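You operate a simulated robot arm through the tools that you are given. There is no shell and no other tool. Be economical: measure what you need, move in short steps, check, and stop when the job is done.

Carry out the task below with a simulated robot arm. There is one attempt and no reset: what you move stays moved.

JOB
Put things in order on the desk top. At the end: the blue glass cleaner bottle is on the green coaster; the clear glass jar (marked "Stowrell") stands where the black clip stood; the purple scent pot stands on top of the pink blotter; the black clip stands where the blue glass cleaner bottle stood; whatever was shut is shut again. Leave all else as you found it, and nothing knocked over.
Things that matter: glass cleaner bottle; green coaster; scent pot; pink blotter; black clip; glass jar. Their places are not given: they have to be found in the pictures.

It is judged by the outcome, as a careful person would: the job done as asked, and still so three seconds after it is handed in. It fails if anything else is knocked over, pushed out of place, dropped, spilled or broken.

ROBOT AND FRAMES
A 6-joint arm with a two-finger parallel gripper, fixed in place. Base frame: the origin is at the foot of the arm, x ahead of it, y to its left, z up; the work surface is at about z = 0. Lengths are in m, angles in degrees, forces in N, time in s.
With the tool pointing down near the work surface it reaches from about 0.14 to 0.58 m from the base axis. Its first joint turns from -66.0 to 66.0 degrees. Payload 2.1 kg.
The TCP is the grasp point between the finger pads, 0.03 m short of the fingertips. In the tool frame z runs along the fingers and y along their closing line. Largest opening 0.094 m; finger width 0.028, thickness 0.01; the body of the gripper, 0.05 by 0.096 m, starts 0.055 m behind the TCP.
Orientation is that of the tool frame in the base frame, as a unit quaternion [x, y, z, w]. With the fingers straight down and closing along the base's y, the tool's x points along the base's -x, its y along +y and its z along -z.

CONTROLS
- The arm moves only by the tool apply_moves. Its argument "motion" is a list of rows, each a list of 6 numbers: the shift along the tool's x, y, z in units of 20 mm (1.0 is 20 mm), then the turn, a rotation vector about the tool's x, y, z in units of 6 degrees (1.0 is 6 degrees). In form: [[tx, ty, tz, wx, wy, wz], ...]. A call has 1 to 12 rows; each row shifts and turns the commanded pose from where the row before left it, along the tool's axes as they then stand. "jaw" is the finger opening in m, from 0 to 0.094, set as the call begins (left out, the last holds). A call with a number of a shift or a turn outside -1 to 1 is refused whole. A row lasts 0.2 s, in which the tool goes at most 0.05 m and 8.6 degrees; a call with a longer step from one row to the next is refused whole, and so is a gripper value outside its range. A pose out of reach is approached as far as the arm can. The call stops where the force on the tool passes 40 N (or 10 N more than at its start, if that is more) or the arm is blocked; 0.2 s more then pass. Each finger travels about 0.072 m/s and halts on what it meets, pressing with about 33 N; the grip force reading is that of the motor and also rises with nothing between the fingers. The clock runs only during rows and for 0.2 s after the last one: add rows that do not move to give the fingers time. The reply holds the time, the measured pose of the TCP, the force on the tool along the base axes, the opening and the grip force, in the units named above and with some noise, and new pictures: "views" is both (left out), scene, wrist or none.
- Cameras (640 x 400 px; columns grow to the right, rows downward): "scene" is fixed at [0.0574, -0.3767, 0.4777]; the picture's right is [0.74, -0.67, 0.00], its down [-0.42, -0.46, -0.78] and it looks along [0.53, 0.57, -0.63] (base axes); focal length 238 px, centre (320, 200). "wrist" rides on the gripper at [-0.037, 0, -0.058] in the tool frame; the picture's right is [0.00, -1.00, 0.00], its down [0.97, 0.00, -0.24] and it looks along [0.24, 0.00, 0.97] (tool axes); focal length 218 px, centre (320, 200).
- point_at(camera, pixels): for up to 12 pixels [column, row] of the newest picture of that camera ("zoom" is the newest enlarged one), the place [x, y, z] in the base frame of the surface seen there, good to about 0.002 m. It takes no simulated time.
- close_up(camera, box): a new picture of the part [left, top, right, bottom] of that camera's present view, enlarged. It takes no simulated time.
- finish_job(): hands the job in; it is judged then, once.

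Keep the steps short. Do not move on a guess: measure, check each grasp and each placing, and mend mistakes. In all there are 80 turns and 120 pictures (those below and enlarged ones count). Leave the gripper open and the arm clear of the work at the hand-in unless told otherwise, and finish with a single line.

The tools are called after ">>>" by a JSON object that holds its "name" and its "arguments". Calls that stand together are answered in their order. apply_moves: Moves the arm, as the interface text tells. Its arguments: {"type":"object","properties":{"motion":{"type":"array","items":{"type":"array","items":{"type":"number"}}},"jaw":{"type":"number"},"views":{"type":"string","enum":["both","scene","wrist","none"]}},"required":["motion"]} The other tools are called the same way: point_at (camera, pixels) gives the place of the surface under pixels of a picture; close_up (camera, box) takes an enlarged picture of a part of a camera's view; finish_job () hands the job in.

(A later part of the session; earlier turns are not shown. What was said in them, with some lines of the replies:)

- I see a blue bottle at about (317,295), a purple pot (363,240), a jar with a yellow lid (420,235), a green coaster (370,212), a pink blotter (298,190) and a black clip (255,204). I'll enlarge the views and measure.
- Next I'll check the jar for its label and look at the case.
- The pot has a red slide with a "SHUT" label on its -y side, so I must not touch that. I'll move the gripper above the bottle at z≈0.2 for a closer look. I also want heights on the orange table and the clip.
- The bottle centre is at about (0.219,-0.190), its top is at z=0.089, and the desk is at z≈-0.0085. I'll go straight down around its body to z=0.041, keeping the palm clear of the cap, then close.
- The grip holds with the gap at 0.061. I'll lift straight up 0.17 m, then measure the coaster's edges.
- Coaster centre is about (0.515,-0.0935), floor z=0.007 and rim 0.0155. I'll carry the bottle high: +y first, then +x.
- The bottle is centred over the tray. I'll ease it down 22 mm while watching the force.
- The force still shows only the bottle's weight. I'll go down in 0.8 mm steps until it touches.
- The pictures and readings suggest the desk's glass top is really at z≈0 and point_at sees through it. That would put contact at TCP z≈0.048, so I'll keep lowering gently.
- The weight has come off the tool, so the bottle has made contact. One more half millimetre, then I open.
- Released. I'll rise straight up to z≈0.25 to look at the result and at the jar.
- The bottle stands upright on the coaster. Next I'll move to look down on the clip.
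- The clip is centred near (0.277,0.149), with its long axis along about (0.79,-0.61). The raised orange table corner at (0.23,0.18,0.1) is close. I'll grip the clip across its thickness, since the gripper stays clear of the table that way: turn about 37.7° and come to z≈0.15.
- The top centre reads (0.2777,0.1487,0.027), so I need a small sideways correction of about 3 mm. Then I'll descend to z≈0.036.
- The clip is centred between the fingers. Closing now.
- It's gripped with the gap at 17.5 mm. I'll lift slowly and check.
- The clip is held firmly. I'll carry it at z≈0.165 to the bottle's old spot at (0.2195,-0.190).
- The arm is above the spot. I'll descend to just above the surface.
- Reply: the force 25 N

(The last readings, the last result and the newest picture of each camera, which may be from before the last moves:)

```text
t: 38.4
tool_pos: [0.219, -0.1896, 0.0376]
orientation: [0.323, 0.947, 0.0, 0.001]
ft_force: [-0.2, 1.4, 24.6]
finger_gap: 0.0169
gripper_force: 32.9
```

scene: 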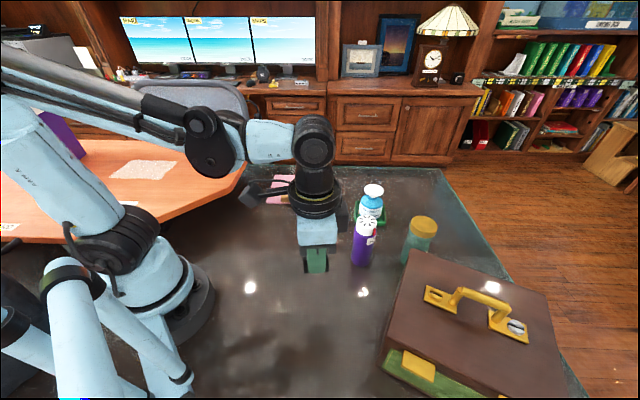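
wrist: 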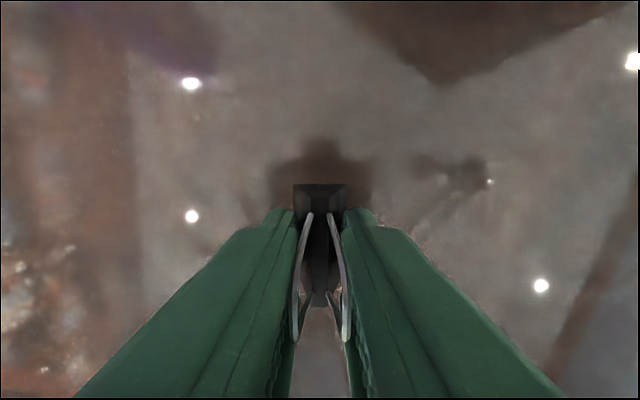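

It's pressing with about 25 N, so it has landed. I'll back off 0.8 mm and then open the jaws gently.

>>> {"name": "apply_moves", "arguments": {"motion": [[0, 0, -0.04, 0, 0, 0], [0, 0, 0, 0, 0, 0]], "views": "none"}}

>>> {"name": "apply_moves", "arguments": {"motion": [[0, 0, 0, 0, 0, 0], [0, 0, 0, 0, 0, 0], [0, 0, 0, 0, 0, 0]], "jaw": 0.05, "views": "wrist"}}

```text
t: 39.0
tool_pos: [0.2197, -0.1904, 0.0375]
orientation: [0.322, 0.947, 0.0, 0.001]
ft_force: [0.4, -0.1, 0.7]
finger_gap: 0.0167
gripper_force: 33.0
```

```text
t: 39.8
tool_pos: [0.2202, -0.1881, 0.0373]
orientation: [0.322, 0.947, 0.0, 0.001]
ft_force: [0.6, -0.1, -0.1]
finger_gap: 0.0498
gripper_force: 0.0
```

wrist: 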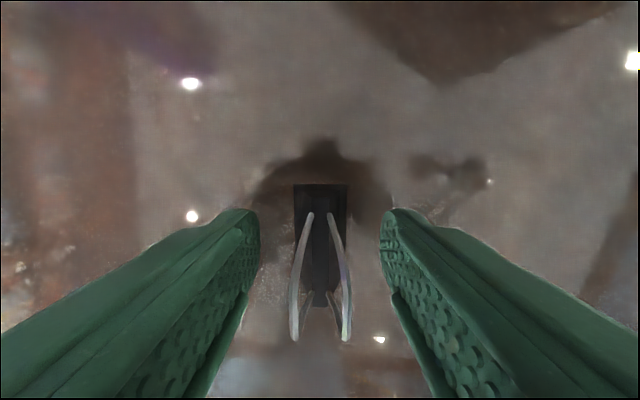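

The clip is standing free. I'll rise straight up and then measure around the jar and case.

>>> {"name": "apply_moves", "arguments": {"motion": [[0, 0, -0.5, 0, 0, 0], [0, 0, -0.9, 0, 0, 0], [0, 0, -0.98, 0, 0, 0], [0, 0, -0.98, 0, 0, 0], [0, 0, -0.98, 0, 0, 0], [0, 0, -0.98, 0, 0, 0], [0, 0, -0.98, 0, 0, 0], [0, 0, -0.98, 0, 0, 0], [0, 0, -0.98, 0, 0, 0], [0, 0, -0.98, 0, 0, 0], [0, 0, -0.98, 0, 0, 0]]}}

>>> {"name": "point_at", "arguments": {"camera": "scene", "pixels": [[415, 255], [440, 262], [480, 274], [540, 292], [400, 300], [423, 224], [408, 222], [436, 225], [424, 216], [416, 235], [425, 240]]}}

>>> {"name": "close_up", "arguments": {"camera": "scene", "box": [280, 240, 360, 330]}}

```text
t: 42.2
tool_pos: [0.2185, -0.1892, 0.2444]
orientation: [0.323, 0.947, 0.0, 0.001]
ft_force: [-0.6, -0.1, 0.5]
finger_gap: 0.0499
gripper_force: 0.0
```

scene: 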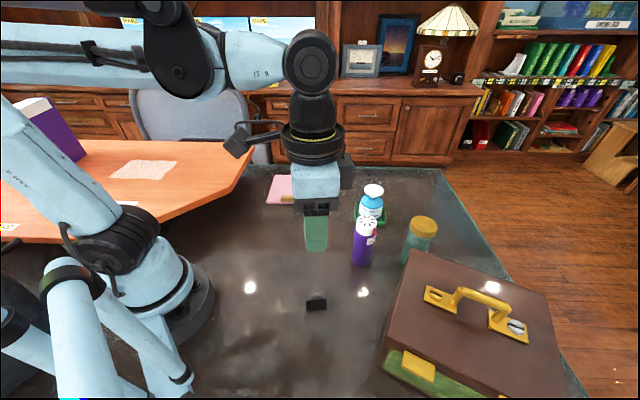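
wrist: 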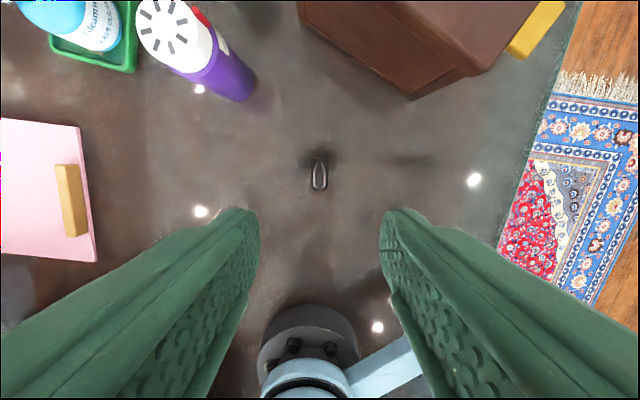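

```text
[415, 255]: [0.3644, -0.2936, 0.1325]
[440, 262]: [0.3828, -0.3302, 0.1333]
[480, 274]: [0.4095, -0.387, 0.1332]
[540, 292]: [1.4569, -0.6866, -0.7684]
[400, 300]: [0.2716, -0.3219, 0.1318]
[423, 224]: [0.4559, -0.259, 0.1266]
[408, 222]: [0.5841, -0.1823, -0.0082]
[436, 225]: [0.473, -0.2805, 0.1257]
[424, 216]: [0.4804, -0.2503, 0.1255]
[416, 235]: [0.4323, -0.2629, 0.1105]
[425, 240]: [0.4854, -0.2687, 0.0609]
```

```text
4.44 times, centred on (320, 285) of scene
```

zoom: 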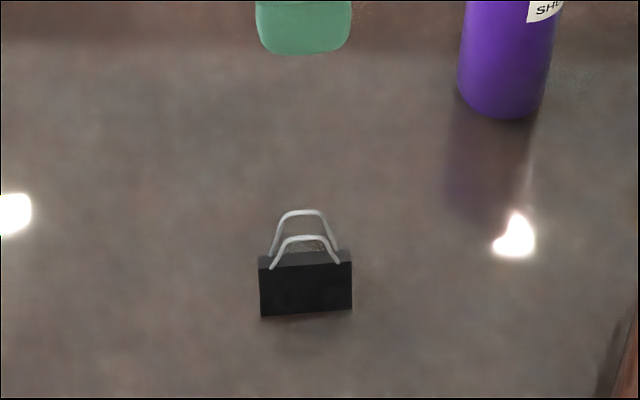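

The clip stands upright at the bottle's old place. The jar lid is near (0.459,-0.258) with its top at z=0.126, and the case is 10 cm away. I'll move above the jar with the jaws wide.

>>> {"name": "apply_moves", "arguments": {"motion": [[-0.969, 0.385, 0.1, 0, 0, 0], [-0.969, 0.385, 0.1, 0, 0, 0], [-0.969, 0.385, 0.1, 0, 0, 0], [-0.969, 0.385, 0.1, 0, 0, 0], [-0.969, 0.385, 0.1, 0, 0, 0], [-0.969, 0.385, 0.1, 0, 0, 0], [-0.969, 0.385, 0.1, 0, 0, 0], [-0.969, 0.385, 0.1, 0, 0, 0], [-0.969, 0.385, 0.1, 0, 0, 0], [-0.969, 0.385, 0.1, 0, 0, 0], [-0.969, 0.385, 0.1, 0, 0, 0], [-0.969, 0.385, 0.1, 0, 0, 0]], "jaw": 0.094}}

>>> {"name": "close_up", "arguments": {"camera": "wrist", "box": [240, 130, 420, 250]}}

```text
t: 44.8
tool_pos: [0.4608, -0.2593, 0.2195]
orientation: [0.322, 0.947, 0.001, 0.001]
ft_force: [0.3, 0.4, -0.8]
finger_gap: 0.094
gripper_force: 0.1
```

scene: 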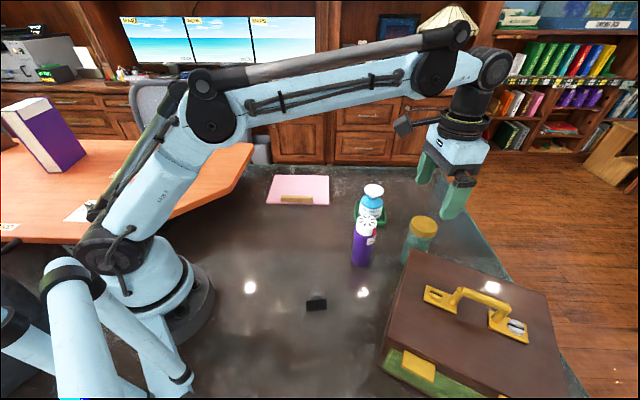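
wrist: 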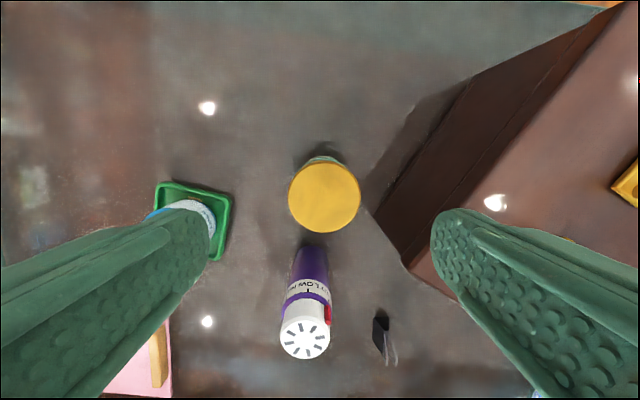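

```text
3.33 times, centred on (330, 190) of wrist
```

zoom: 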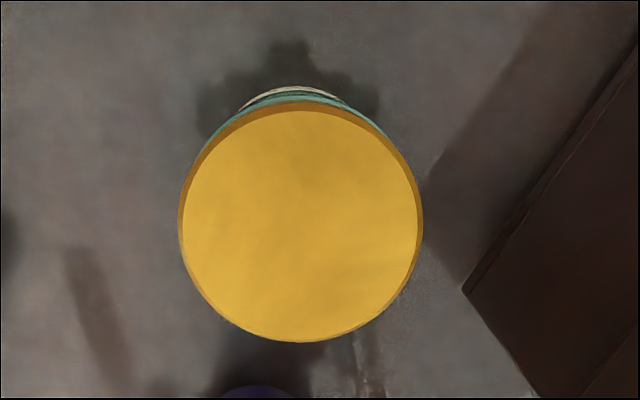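

>>> {"name": "point_at", "arguments": {"camera": "wrist", "pixels": [[324, 198], [291, 198], [358, 198], [324, 167], [324, 229], [324, 160]]}}

>>> {"name": "point_at", "arguments": {"camera": "scene", "pixels": [[408, 233], [434, 237], [420, 238], [405, 250], [412, 245], [425, 245]]}}

>>> {"name": "close_up", "arguments": {"camera": "scene", "box": [395, 205, 445, 270]}}

```text
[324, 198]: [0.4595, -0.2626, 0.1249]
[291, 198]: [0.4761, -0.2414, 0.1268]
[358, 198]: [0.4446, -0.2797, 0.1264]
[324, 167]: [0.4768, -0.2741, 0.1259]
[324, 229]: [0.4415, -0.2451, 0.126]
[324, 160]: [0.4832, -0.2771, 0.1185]
```

```text
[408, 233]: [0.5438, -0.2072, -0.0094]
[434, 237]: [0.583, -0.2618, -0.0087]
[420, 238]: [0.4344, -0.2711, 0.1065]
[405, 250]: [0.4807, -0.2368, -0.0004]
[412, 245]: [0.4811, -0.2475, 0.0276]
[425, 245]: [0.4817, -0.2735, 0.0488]
```

```text
6.15 times, centred on (420, 238) of scene
```

zoom: 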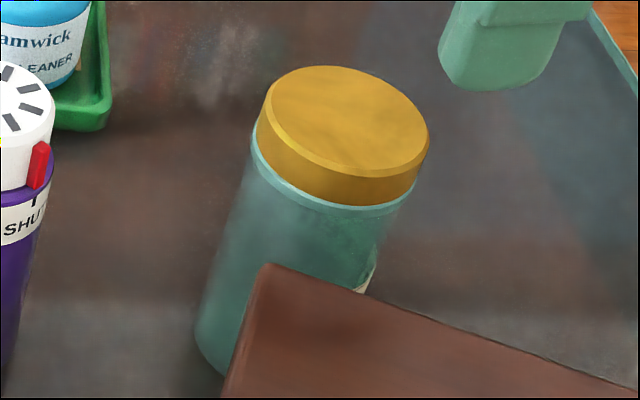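

The lid is ~0.052 m across with its centre at (0.4595,-0.2605), and the glass just below is slightly wider. I'll descend to TCP z=0.077 so the pads take the glass and the palm clears the lid.

>>> {"name": "apply_moves", "arguments": {"motion": [[0, -0.1, 0.95, 0, 0, 0], [0, 0, 0.95, 0, 0, 0], [0, 0, 0.95, 0, 0, 0], [0, 0, 0.95, 0, 0, 0], [0, 0, 0.95, 0, 0, 0], [0, 0, 0.95, 0, 0, 0], [0, 0, 0.9, 0, 0, 0], [0, 0, 0.5, 0, 0, 0], [0, 0, 0, 0, 0, 0]]}}

>>> {"name": "close_up", "arguments": {"camera": "scene", "box": [380, 170, 480, 270]}}

```text
t: 46.8
tool_pos: [0.4593, -0.2622, 0.0771]
orientation: [0.322, 0.947, 0.001, 0.001]
ft_force: [-0.5, 0.1, 0.7]
finger_gap: 0.094
gripper_force: 0.0
```

scene: 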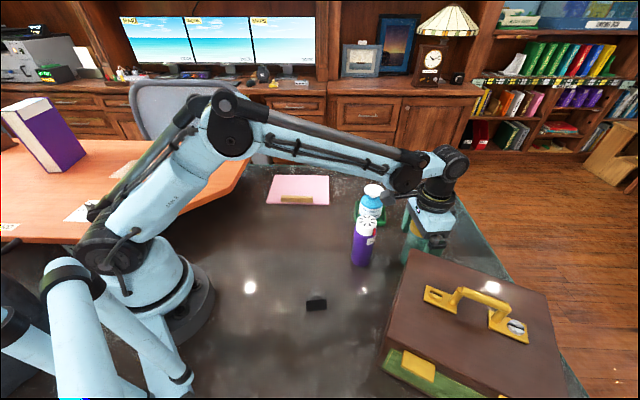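
wrist: 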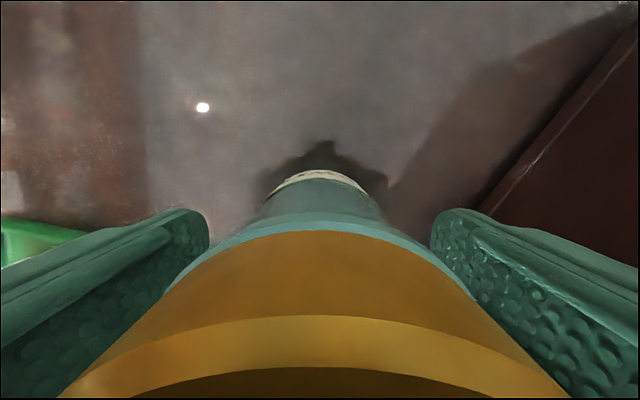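

```text
4.00 times, centred on (430, 220) of scene
```

zoom: 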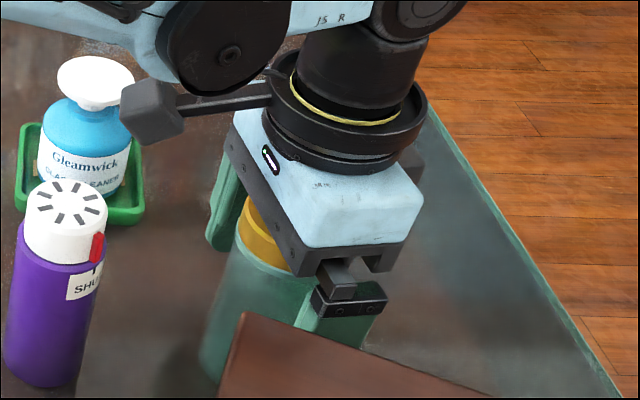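

Jaws straddle the glass evenly. Closing.

>>> {"name": "apply_moves", "arguments": {"motion": [[0, 0, 0, 0, 0, 0], [0, 0, 0, 0, 0, 0], [0, 0, 0, 0, 0, 0], [0, 0, 0, 0, 0, 0]], "jaw": 0.05, "views": "wrist"}}

```text
t: 47.8
tool_pos: [0.4599, -0.2609, 0.0775]
orientation: [0.322, 0.947, 0.0, 0.001]
ft_force: [1.1, 0.1, 0.5]
finger_gap: 0.0525
gripper_force: 33.0
```

wrist: 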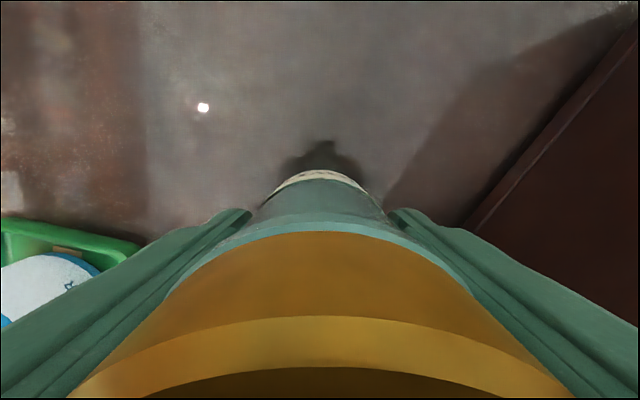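

The glass is gripped with the gap at 52.5 mm. I'll lift straight up.

>>> {"name": "apply_moves", "arguments": {"motion": [[0, 0, -0.3, 0, 0, 0], [0, 0, -0.6, 0, 0, 0], [0, 0, -0.9, 0, 0, 0], [0, 0, -0.9, 0, 0, 0], [0, 0, -0.9, 0, 0, 0], [0, 0, -0.9, 0, 0, 0], [0, 0, -0.9, 0, 0, 0], [0, 0, -0.9, 0, 0, 0], [0, 0, -0.9, 0, 0, 0], [0, 0, -0.8, 0, 0, 0], [0, 0, 0, 0, 0, 0]]}}

>>> {"name": "close_up", "arguments": {"camera": "scene", "box": [380, 100, 520, 240]}}

```text
t: 50.2
tool_pos: [0.4578, -0.2597, 0.2381]
orientation: [0.322, 0.947, 0.0, 0.002]
ft_force: [0.2, -0.7, -2.3]
finger_gap: 0.0527
gripper_force: 32.8
```

scene: 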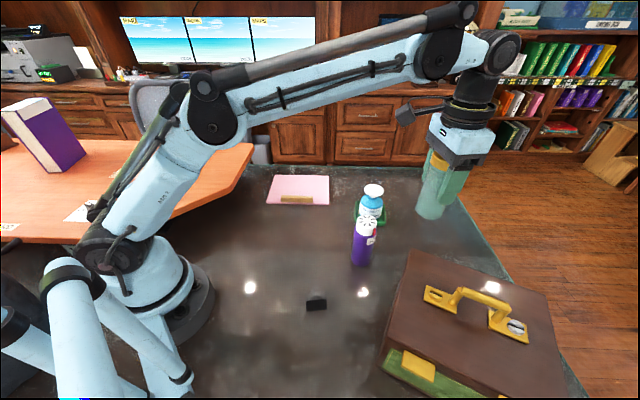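
wrist: 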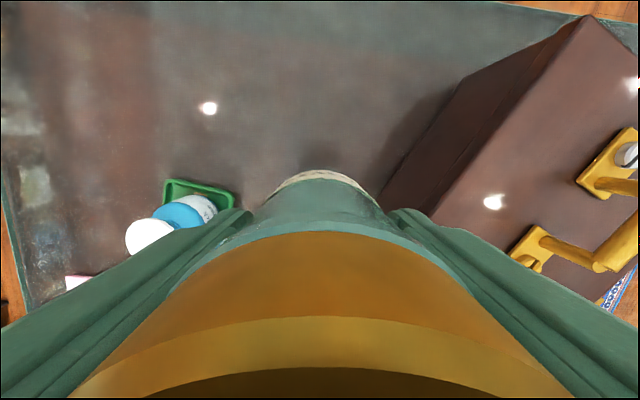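

```text
2.86 times, centred on (450, 170) of scene
```

zoom: 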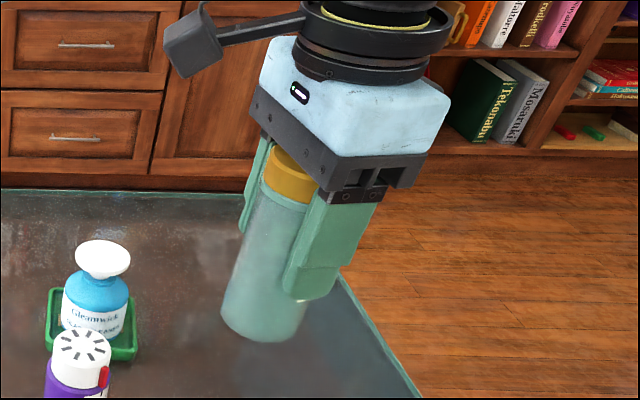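

The jar is held upright with its lid on. I'll carry it to the clip's old place (0.2777,0.1487) at this height, in two legs.

>>> {"name": "apply_moves", "arguments": {"motion": [[0.937, 0.5076, 0, 0, 0, 0], [0.937, 0.5076, 0, 0, 0, 0], [0.937, 0.5076, 0, 0, 0, 0], [0.937, 0.5076, 0, 0, 0, 0], [0.937, 0.5076, 0, 0, 0, 0], [0.937, 0.5076, 0, 0, 0, 0], [0.937, 0.5076, 0, 0, 0, 0], [0.937, 0.5076, 0, 0, 0, 0], [0.937, 0.5076, 0, 0, 0, 0], [0.937, 0.5076, 0, 0, 0, 0], [0.937, 0.5076, 0, 0, 0, 0]], "views": "none"}}

>>> {"name": "apply_moves", "arguments": {"motion": [[0.937, 0.5076, 0, 0, 0, 0], [0.937, 0.5076, 0, 0, 0, 0], [0.937, 0.5076, 0, 0, 0, 0], [0.937, 0.5076, 0, 0, 0, 0], [0.937, 0.5076, 0, 0, 0, 0], [0.937, 0.5076, 0, 0, 0, 0], [0.937, 0.5076, 0, 0, 0, 0], [0.937, 0.5076, 0, 0, 0, 0], [0.937, 0.5076, 0, 0, 0, 0], [0.937, 0.5076, 0, 0, 0, 0], [0, 0, 0, 0, 0, 0], [0, 0, 0, 0, 0, 0]]}}

```text
t: 52.6
tool_pos: [0.3657, -0.0473, 0.237]
orientation: [0.322, 0.947, 0.0, 0.001]
ft_force: [-0.2, -0.1, -1.7]
finger_gap: 0.0524
gripper_force: 33.6
```

```text
t: 55.2
tool_pos: [0.2782, 0.1476, 0.237]
orientation: [0.322, 0.947, 0.0, 0.002]
ft_force: [-0.3, 0.6, -1.6]
finger_gap: 0.0525
gripper_force: 32.8
```

scene: 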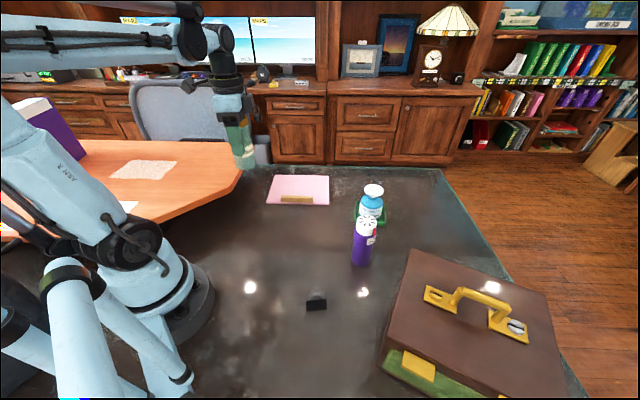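
wrist: 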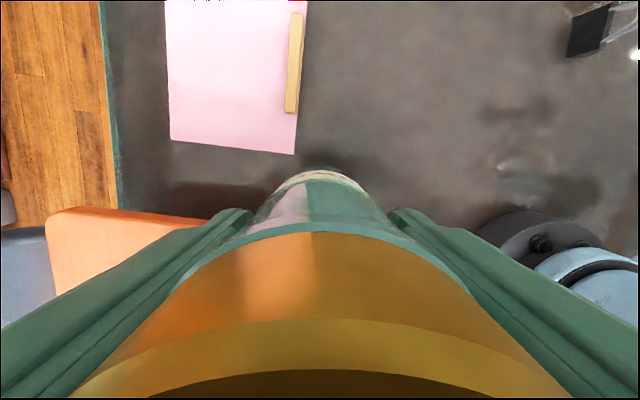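

Directly above. I'll descend to z≈0.083, then creep down.

>>> {"name": "apply_moves", "arguments": {"motion": [[0, 0.02, 0.9, 0, 0, 0], [0, 0, 0.9, 0, 0, 0], [0, 0, 0.9, 0, 0, 0], [0, 0, 0.9, 0, 0, 0], [0, 0, 0.9, 0, 0, 0], [0, 0, 0.9, 0, 0, 0], [0, 0, 0.9, 0, 0, 0], [0, 0, 0.9, 0, 0, 0], [0, 0, 0.5, 0, 0, 0], [0, 0, 0, 0, 0, 0]]}}

>>> {"name": "close_up", "arguments": {"camera": "scene", "box": [200, 120, 320, 240]}}

```text
t: 57.4
tool_pos: [0.2791, 0.1459, 0.0821]
orientation: [0.323, 0.946, 0.0, 0.001]
ft_force: [-0.6, 0.3, -1.7]
finger_gap: 0.0524
gripper_force: 32.5
```

scene: 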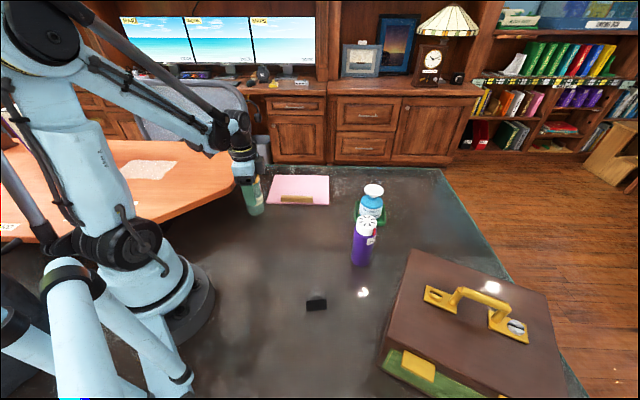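
wrist: 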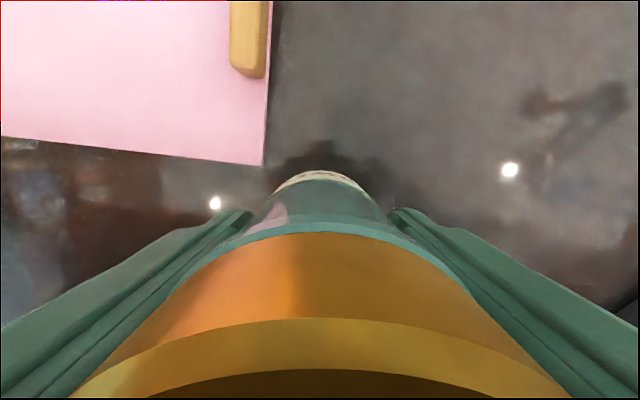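

```text
3.33 times, centred on (260, 180) of scene
```

zoom: 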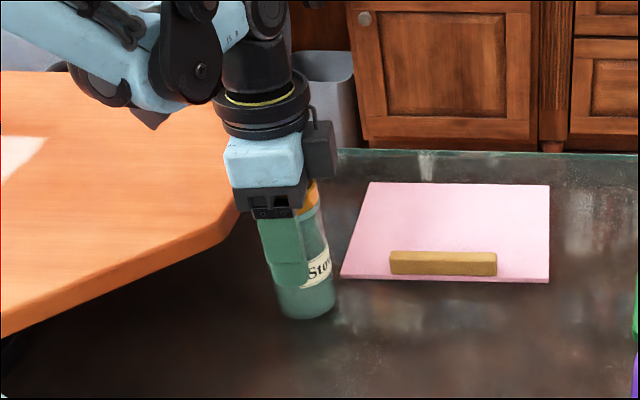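

The "Sto…" label is visible, so this is the right jar. Creeping down now.

>>> {"name": "apply_moves", "arguments": {"motion": [[0.05, 0.03, 0.06, 0, 0, 0], [0, 0, 0.06, 0, 0, 0], [0, 0, 0.05, 0, 0, 0], [0, 0, 0, 0, 0, 0]], "views": "none"}}

>>> {"name": "apply_moves", "arguments": {"motion": [[0, 0, 0.04, 0, 0, 0], [0, 0, 0, 0, 0, 0]], "views": "none"}}

```text
t: 58.4
tool_pos: [0.278, 0.149, 0.0792]
orientation: [0.323, 0.947, 0.0, 0.001]
ft_force: [-0.2, 0.5, -1.8]
finger_gap: 0.0521
gripper_force: 33.0
```

```text
t: 59.0
tool_pos: [0.278, 0.1485, 0.0782]
orientation: [0.323, 0.946, -0.001, 0.001]
ft_force: [-0.2, 0.2, -2.3]
finger_gap: 0.0521
gripper_force: 32.8
```

>>> {"name": "apply_moves", "arguments": {"motion": [[0, 0, 0.04, 0, 0, 0], [0, 0, 0, 0, 0, 0]], "views": "none"}}

>>> {"name": "apply_moves", "arguments": {"motion": [[0, 0, 0.025, 0, 0, 0], [0, 0, 0, 0, 0, 0]], "views": "none"}}

```text
t: 59.6
tool_pos: [0.2781, 0.1487, 0.0784]
orientation: [0.323, 0.947, 0.0, 0.001]
ft_force: [-0.2, -0.2, -2.2]
finger_gap: 0.0522
gripper_force: 32.4
```

```text
t: 60.2
tool_pos: [0.2778, 0.149, 0.078]
orientation: [0.321, 0.947, 0.0, 0.002]
ft_force: [0.1, -0.4, 0.8]
finger_gap: 0.0525
gripper_force: 32.9
```

The weight has come off the tool, so the jar is down. Opening.

>>> {"name": "apply_moves", "arguments": {"motion": [[0, 0, 0, 0, 0, 0], [0, 0, 0, 0, 0, 0], [0, 0, 0, 0, 0, 0]], "jaw": 0.085, "views": "none"}}

>>> {"name": "apply_moves", "arguments": {"motion": [[0, 0, -0.4, 0, 0, 0], [0, 0, -0.8, 0, 0, 0], [0, 0, -0.95, 0, 0, 0], [0, 0, -0.95, 0, 0, 0], [0, 0, -0.95, 0, 0, 0], [0, 0, -0.95, 0, 0, 0], [0, 0, -0.95, 0, 0, 0], [0, 0, -0.95, 0, 0, 0], [0, 0, -0.95, 0, 0, 0]]}}

>>> {"name": "close_up", "arguments": {"camera": "scene", "box": [210, 140, 330, 240]}}

```text
t: 61.0
tool_pos: [0.278, 0.1493, 0.0769]
orientation: [0.322, 0.947, 0.001, 0.002]
ft_force: [-0.4, -0.4, 0.0]
finger_gap: 0.0846
gripper_force: 0.1
```

```text
t: 63.0
tool_pos: [0.2782, 0.1489, 0.2351]
orientation: [0.322, 0.947, 0.0, 0.001]
ft_force: [0.3, 0.7, -0.5]
finger_gap: 0.0849
gripper_force: 0.0
```

scene: 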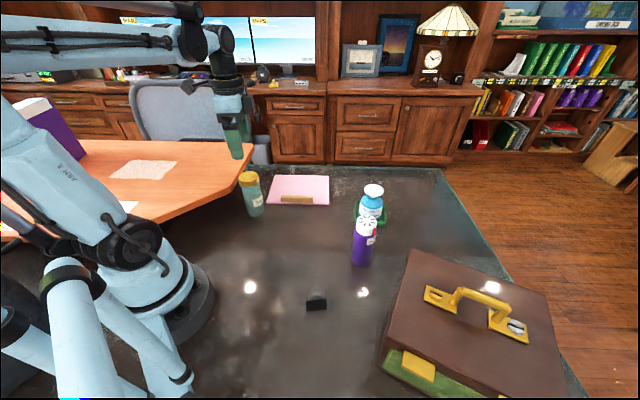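
wrist: 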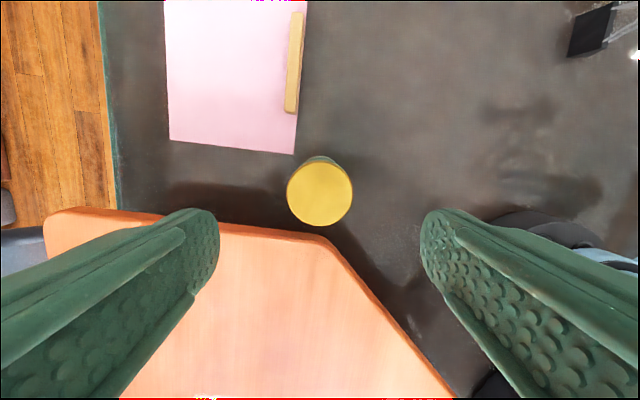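

```text
4.00 times, centred on (270, 190) of scene
```

zoom: 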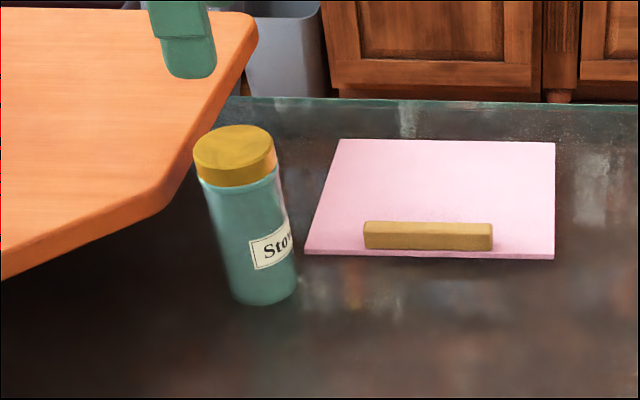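

The jar stands upright at the clip's old place with its lid on. The pot is next. Its red pointer is on the -y side at SHUT, so I'll grip only the purple body, closing along x. I'll go above it and turn another 52.3°.

>>> {"name": "apply_moves", "arguments": {"motion": [[-0.974, -0.746, 0, 0, 0, 0], [-0.974, -0.746, 0, 0, 0, 0], [-0.974, -0.746, 0, 0, 0, 0], [-0.974, -0.746, 0, 0, 0, 0], [-0.974, -0.746, 0, 0, 0, 0], [-0.974, -0.746, 0, 0, 0, 0], [-0.974, -0.746, 0, 0, 0, 0], [-0.974, -0.746, 0, 0, 0, 0], [-0.974, -0.746, 0, 0, 0, 0], [-0.974, -0.746, 0, 0, 0, 0], [-0.974, -0.746, 0, 0, 0, 0], [-0.974, -0.746, 0, 0, 0, 0]], "jaw": 0.08, "views": "none"}}

>>> {"name": "apply_moves", "arguments": {"motion": [[-0.974, -0.746, 0, 0, 0, 0], [-0.974, -0.746, 0, 0, 0, 0], [0, 0, 0, 0, 0, 0.969], [0, 0, 0, 0, 0, 0.969], [0, 0, 0, 0, 0, 0.969], [0, 0, 0, 0, 0, 0.969], [0, 0, 0, 0, 0, 0.969], [0, 0, 0, 0, 0, 0.969], [0, 0, 0, 0, 0, 0.969], [0, 0, 0, 0, 0, 0.969], [0, 0, 0, 0, 0, 0.969], [0, 0, 0, 0, 0, 0]]}}

>>> {"name": "close_up", "arguments": {"camera": "wrist", "box": [250, 140, 390, 260]}}

```text
t: 65.6
tool_pos: [0.3556, -0.1346, 0.2356]
orientation: [0.321, 0.947, 0.001, 0.001]
ft_force: [0.1, 0.2, -0.2]
finger_gap: 0.0802
gripper_force: 0.1
```

```text
t: 68.2
tool_pos: [0.367, -0.1824, 0.2337]
orientation: [0.708, 0.706, 0.0, 0.0]
ft_force: [-0.2, -0.5, 0.0]
finger_gap: 0.0801
gripper_force: 0.1
```

scene: 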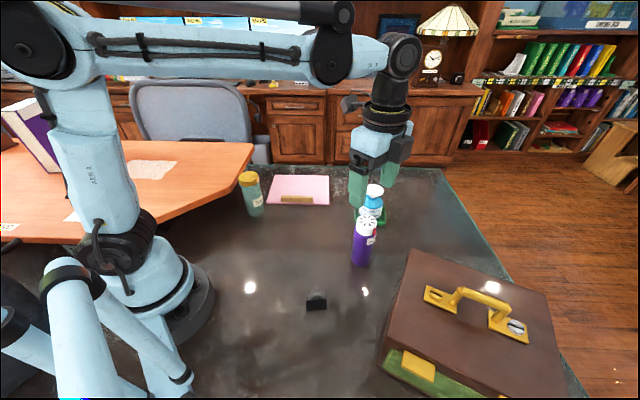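
wrist: 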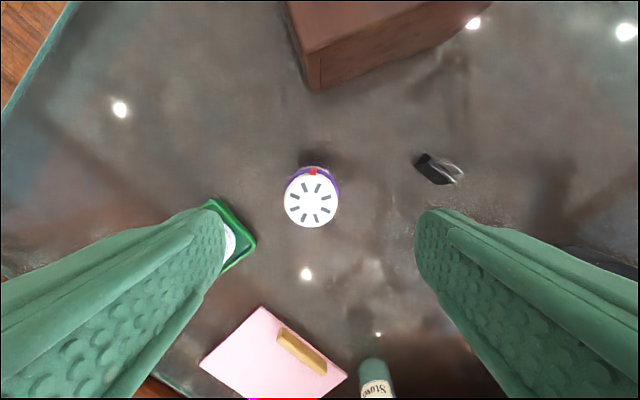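

```text
3.33 times, centred on (320, 200) of wrist
```

zoom: 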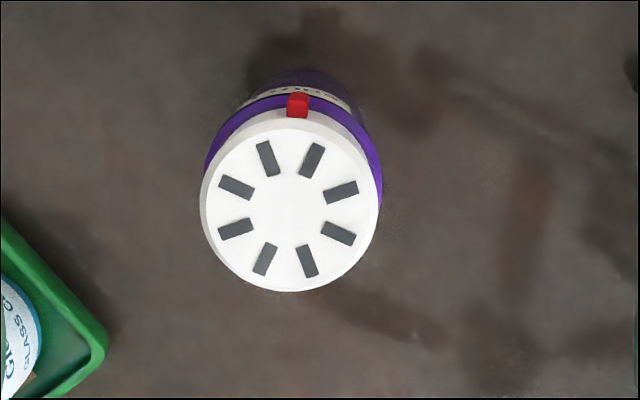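

>>> {"name": "point_at", "arguments": {"camera": "wrist", "pixels": [[311, 200], [288, 200], [335, 200], [311, 180], [311, 222], [313, 170], [290, 185], [337, 190]]}}

>>> {"name": "close_up", "arguments": {"camera": "scene", "box": [340, 205, 390, 270]}}

>>> {"name": "point_at", "arguments": {"camera": "scene", "pixels": [[360, 236], [360, 240], [360, 243], [354, 250], [367, 250], [361, 262], [360, 250]]}}

```text
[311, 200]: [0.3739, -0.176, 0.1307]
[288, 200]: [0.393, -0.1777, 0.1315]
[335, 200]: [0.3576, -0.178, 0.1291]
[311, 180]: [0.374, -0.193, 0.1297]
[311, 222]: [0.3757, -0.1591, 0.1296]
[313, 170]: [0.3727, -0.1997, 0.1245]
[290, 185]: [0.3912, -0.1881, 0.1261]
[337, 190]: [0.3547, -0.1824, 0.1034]
```

```text
6.15 times, centred on (365, 238) of scene
```

zoom: 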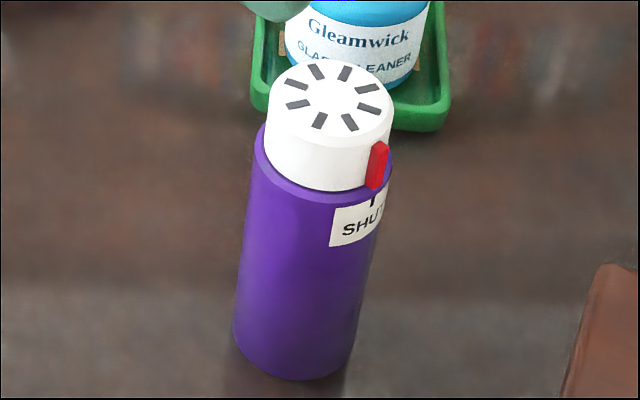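

```text
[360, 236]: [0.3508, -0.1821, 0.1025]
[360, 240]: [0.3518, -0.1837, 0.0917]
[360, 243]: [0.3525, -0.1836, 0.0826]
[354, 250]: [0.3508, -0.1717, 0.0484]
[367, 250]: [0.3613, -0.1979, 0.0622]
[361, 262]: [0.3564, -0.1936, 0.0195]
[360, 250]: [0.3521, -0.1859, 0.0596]
```

Pot centre is about (0.374,-0.1755), top z=0.130, and the body is about 44 mm wide up to z≈0.105. I'll shift by (+6.5,+6.5) mm and descend to z=0.081.

>>> {"name": "apply_moves", "arguments": {"motion": [[0.31, 0.33, 0.5, 0, 0, 0], [0, 0, 0.95, 0, 0, 0], [0, 0, 0.95, 0, 0, 0], [0, 0, 0.95, 0, 0, 0], [0, 0, 0.95, 0, 0, 0], [0, 0, 0.95, 0, 0, 0], [0, 0, 0.95, 0, 0, 0], [0, 0, 0.9, 0, 0, 0], [0, 0, 0.53, 0, 0, 0], [0, 0, 0, 0, 0, 0]]}}

>>> {"name": "close_up", "arguments": {"camera": "scene", "box": [320, 180, 420, 280]}}

```text
t: 70.4
tool_pos: [0.373, -0.1754, 0.0826]
orientation: [0.706, 0.708, 0.001, 0.001]
ft_force: [0.0, 0.1, 0.3]
finger_gap: 0.0798
gripper_force: 0.1
```

scene: 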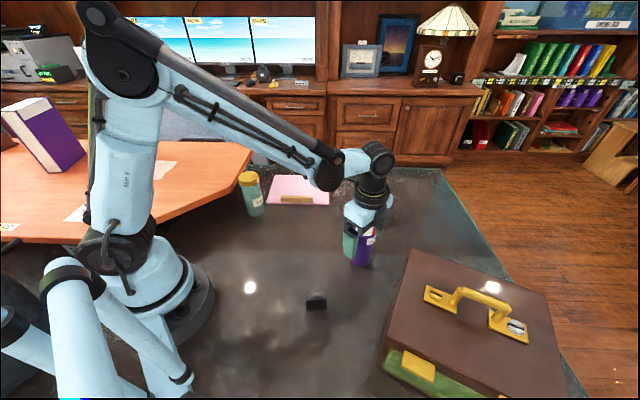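
wrist: 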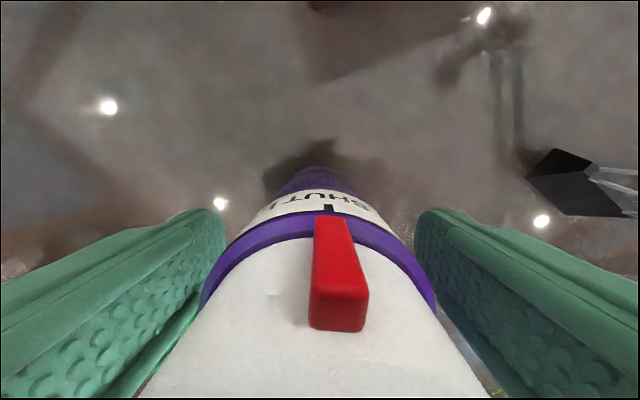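

```text
4.00 times, centred on (370, 230) of scene
```

zoom: 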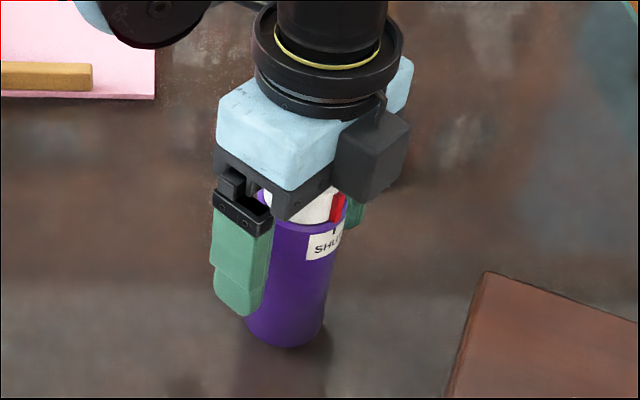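

The pot is centred, and the red pointer lies between the fingers, untouched, at SHUT. Closing on the body.

>>> {"name": "apply_moves", "arguments": {"motion": [[0, 0, 0, 0, 0, 0], [0, 0, 0, 0, 0, 0], [0, 0, 0, 0, 0, 0], [0, 0, 0, 0, 0, 0]], "jaw": 0.036, "views": "wrist"}}

```text
t: 71.4
tool_pos: [0.3739, -0.1749, 0.0828]
orientation: [0.706, 0.708, 0.0, 0.001]
ft_force: [-0.3, -0.2, -0.6]
finger_gap: 0.0479
gripper_force: 32.9
```

wrist: 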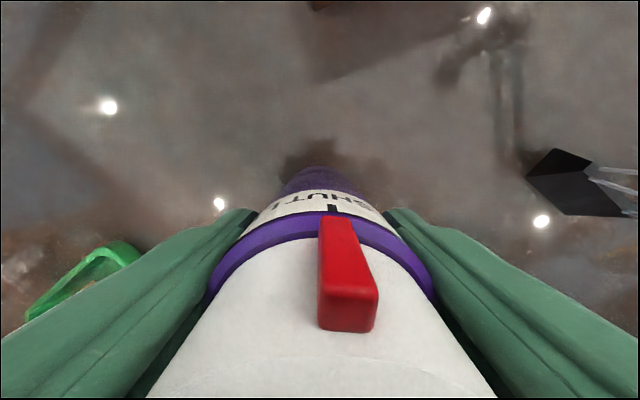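

Gripped on the body with the gap at 48 mm; the pointer is unmoved. Lifting.

>>> {"name": "apply_moves", "arguments": {"motion": [[0, 0, -0.3, 0, 0, 0], [0, 0, -0.6, 0, 0, 0], [0, 0, -0.95, 0, 0, 0], [0, 0, -0.95, 0, 0, 0], [0, 0, -0.95, 0, 0, 0], [0, 0, -0.95, 0, 0, 0], [0, 0, -0.95, 0, 0, 0], [0, 0, -0.95, 0, 0, 0], [0, 0, -0.95, 0, 0, 0], [0, 0, 0, 0, 0, 0]], "views": "wrist"}}

>>> {"name": "apply_moves", "arguments": {"motion": [[0.95, 0.2106, 0, 0, 0, 0], [0.95, 0.2106, 0, 0, 0, 0], [0.95, 0.2106, 0, 0, 0, 0], [0.95, 0.2106, 0, 0, 0, 0], [0.95, 0.2106, 0, 0, 0, 0], [0.95, 0.2106, 0, 0, 0, 0], [0.95, 0.2106, 0, 0, 0, 0], [0.95, 0.2106, 0, 0, 0, 0], [0.95, 0.2106, 0, 0, 0, 0]], "views": "none"}}

>>> {"name": "apply_moves", "arguments": {"motion": [[0.95, 0.2106, 0, 0, 0, 0], [0.95, 0.2106, 0, 0, 0, 0], [0.95, 0.2106, 0, 0, 0, 0], [0.95, 0.2106, 0, 0, 0, 0], [0.95, 0.2106, 0, 0, 0, 0], [0.95, 0.2106, 0, 0, 0, 0], [0.95, 0.2106, 0, 0, 0, 0], [0.95, 0.2106, 0, 0, 0, 0], [0, 0, 0, 0, 0, 0]]}}

```text
t: 73.6
tool_pos: [0.3734, -0.1764, 0.2319]
orientation: [0.706, 0.709, 0.001, 0.001]
ft_force: [0.3, 0.0, -2.6]
finger_gap: 0.0479
gripper_force: 32.9
```

wrist: 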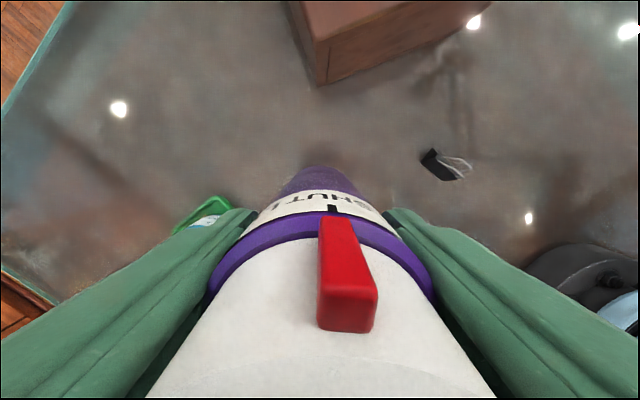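

```text
t: 75.6
tool_pos: [0.4114, -0.0053, 0.2326]
orientation: [0.707, 0.708, 0.0, 0.002]
ft_force: [-0.1, 0.9, -3.2]
finger_gap: 0.0479
gripper_force: 33.0
```

```text
t: 77.6
tool_pos: [0.4451, 0.1479, 0.2317]
orientation: [0.706, 0.708, 0.001, 0.001]
ft_force: [-0.7, -0.2, -2.5]
finger_gap: 0.0478
gripper_force: 32.6
```

scene: 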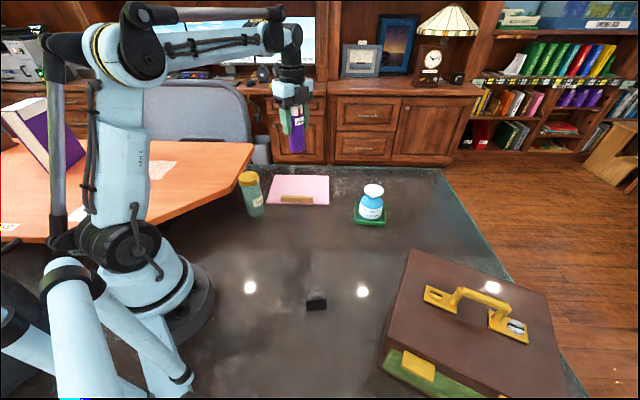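
wrist: 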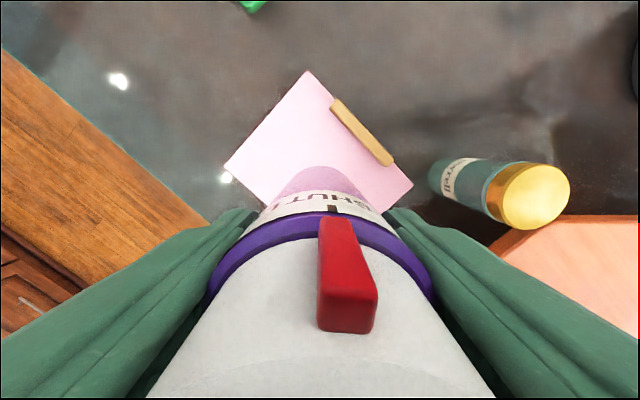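

Over the blotter centre. I'll descend to z≈0.093 and check.

>>> {"name": "apply_moves", "arguments": {"motion": [[0, 0, 0.9, 0, 0, 0], [0, 0, 0.9, 0, 0, 0], [0, 0, 0.9, 0, 0, 0], [0, 0, 0.9, 0, 0, 0], [0, 0, 0.9, 0, 0, 0], [0, 0, 0.9, 0, 0, 0], [0, 0, 0.9, 0, 0, 0], [0, 0, 0.6, 0, 0, 0], [0, 0, 0, 0, 0, 0]]}}

>>> {"name": "close_up", "arguments": {"camera": "scene", "box": [230, 120, 350, 230]}}

```text
t: 79.6
tool_pos: [0.4461, 0.147, 0.0967]
orientation: [0.706, 0.708, 0.001, 0.001]
ft_force: [-0.4, 0.2, -1.5]
finger_gap: 0.0476
gripper_force: 32.9
```

scene: 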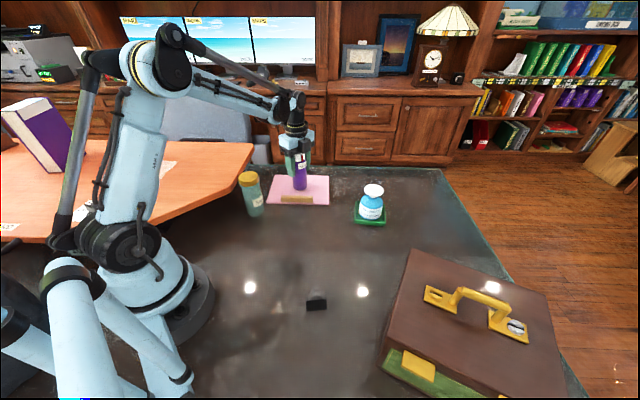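
wrist: 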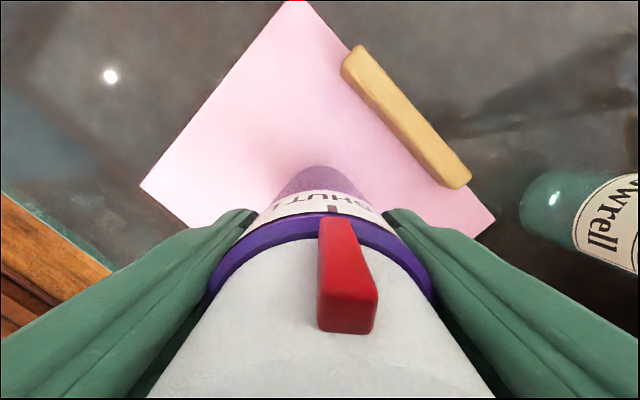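

```text
3.64 times, centred on (290, 175) of scene
```

zoom: 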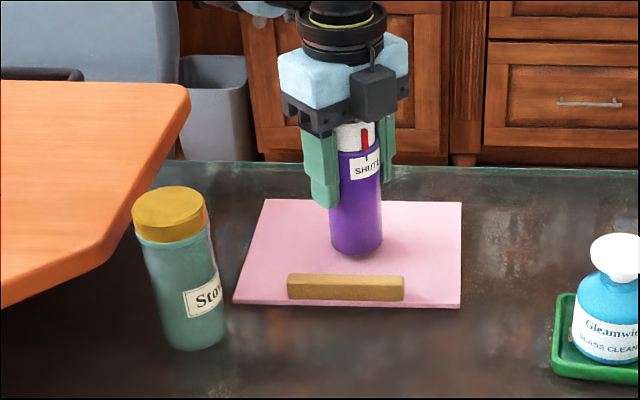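

The pot is well on the blotter area, clear of the wooden bar. Creeping down.

>>> {"name": "apply_moves", "arguments": {"motion": [[0, 0, 0.2, 0, 0, 0], [0, 0, 0.12, 0, 0, 0], [0, 0, 0, 0, 0, 0]], "views": "none"}}

>>> {"name": "apply_moves", "arguments": {"motion": [[0, 0, 0.04, 0, 0, 0], [0, 0, 0, 0, 0, 0]], "views": "none"}}

>>> {"name": "apply_moves", "arguments": {"motion": [[0, 0, 0.04, 0, 0, 0], [0, 0, 0, 0, 0, 0]], "views": "none"}}

```text
t: 80.4
tool_pos: [0.446, 0.149, 0.0878]
orientation: [0.707, 0.707, 0.001, 0.001]
ft_force: [0.6, -0.2, -2.8]
finger_gap: 0.0479
gripper_force: 33.7
```

```text
t: 81.0
tool_pos: [0.4448, 0.1466, 0.088]
orientation: [0.706, 0.708, 0.001, 0.0]
ft_force: [-0.3, 0.2, -2.2]
finger_gap: 0.0478
gripper_force: 33.5
```

```text
t: 81.6
tool_pos: [0.4459, 0.1467, 0.088]
orientation: [0.706, 0.708, 0.0, 0.0]
ft_force: [0.1, 0.6, 11.9]
finger_gap: 0.0477
gripper_force: 32.7
```

Contact (force up to +12 N), so the pot is down. I'll ease up 0.4 mm, open, then rise.

>>> {"name": "apply_moves", "arguments": {"motion": [[0, 0, -0.02, 0, 0, 0], [0, 0, 0, 0, 0, 0]], "views": "none"}}

>>> {"name": "apply_moves", "arguments": {"motion": [[0, 0, 0, 0, 0, 0], [0, 0, 0, 0, 0, 0], [0, 0, 0, 0, 0, 0]], "jaw": 0.085, "views": "wrist"}}

>>> {"name": "apply_moves", "arguments": {"motion": [[0, 0, -0.4, 0, 0, 0], [0, 0, -0.8, 0, 0, 0], [0, 0, -0.95, 0, 0, 0], [0, 0, -0.95, 0, 0, 0], [0, 0, -0.95, 0, 0, 0], [0, 0, -0.95, 0, 0, 0], [0, 0, -0.95, 0, 0, 0], [0, 0, -0.95, 0, 0, 0], [0, 0, -0.95, 0, 0, 0], [0, 0, -0.95, 0, 0, 0]]}}

>>> {"name": "close_up", "arguments": {"camera": "scene", "box": [230, 140, 400, 320]}}

>>> {"name": "close_up", "arguments": {"camera": "scene", "box": [260, 140, 340, 210]}}

```text
t: 82.2
tool_pos: [0.4438, 0.1465, 0.0874]
orientation: [0.706, 0.708, 0.001, 0.001]
ft_force: [-1.9, -0.6, 4.3]
finger_gap: 0.0477
gripper_force: 32.6
```

```text
t: 83.0
tool_pos: [0.4451, 0.1471, 0.0884]
orientation: [0.706, 0.708, 0.001, 0.0]
ft_force: [-0.4, 1.3, -0.8]
finger_gap: 0.0847
gripper_force: 0.1
```

wrist: 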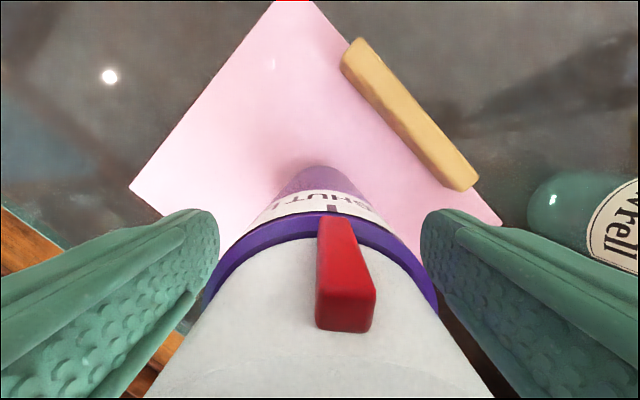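

```text
t: 85.2
tool_pos: [0.4452, 0.1482, 0.264]
orientation: [0.706, 0.708, 0.001, 0.0]
ft_force: [-1.0, 0.1, 0.5]
finger_gap: 0.0854
gripper_force: 0.0
```

scene: 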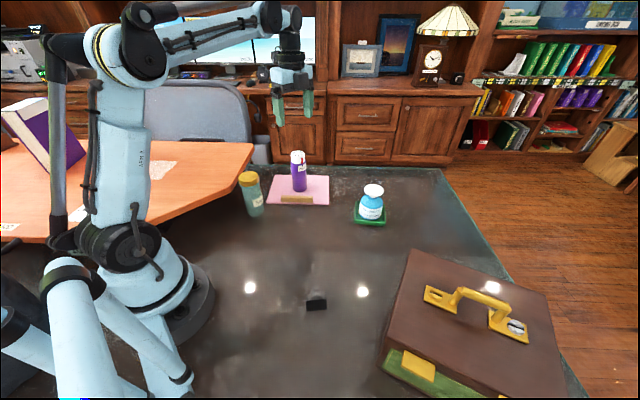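
wrist: 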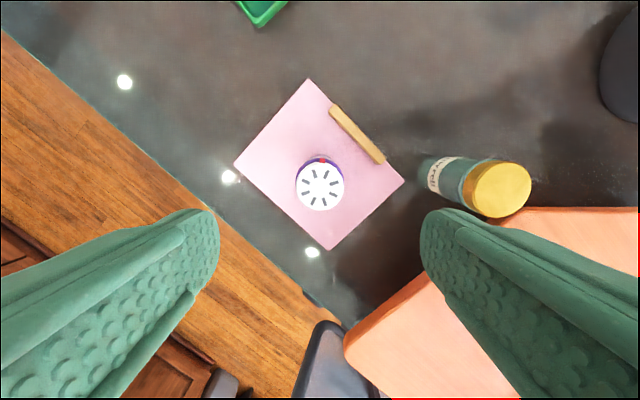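

```text
2.22 times, centred on (315, 230) of scene
```

zoom: 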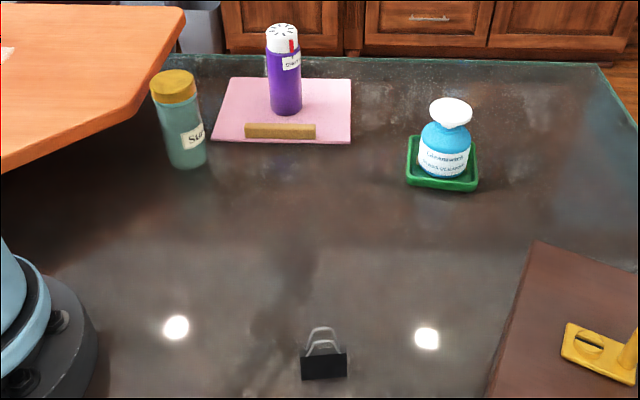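

```text
5.71 times, centred on (300, 175) of scene
```

zoom: 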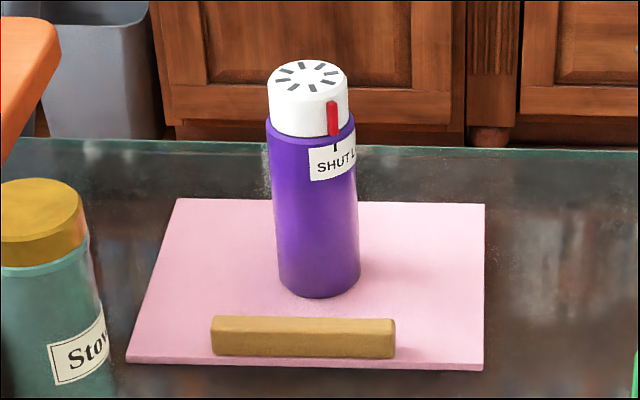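

Everything is in place, the pot's pointer is still at SHUT, the jar's lid is on, and the gripper is open and clear above the work. Handing in.

>>> {"name": "finish_job", "arguments": {}}

```text
The job is handed in.
```

The glass cleaner is on the green coaster, the Stowrell jar is where the clip stood, the scent pot (still shut) is on the pink blotter, and the clip is where the bottle stood; nothing was knocked over.
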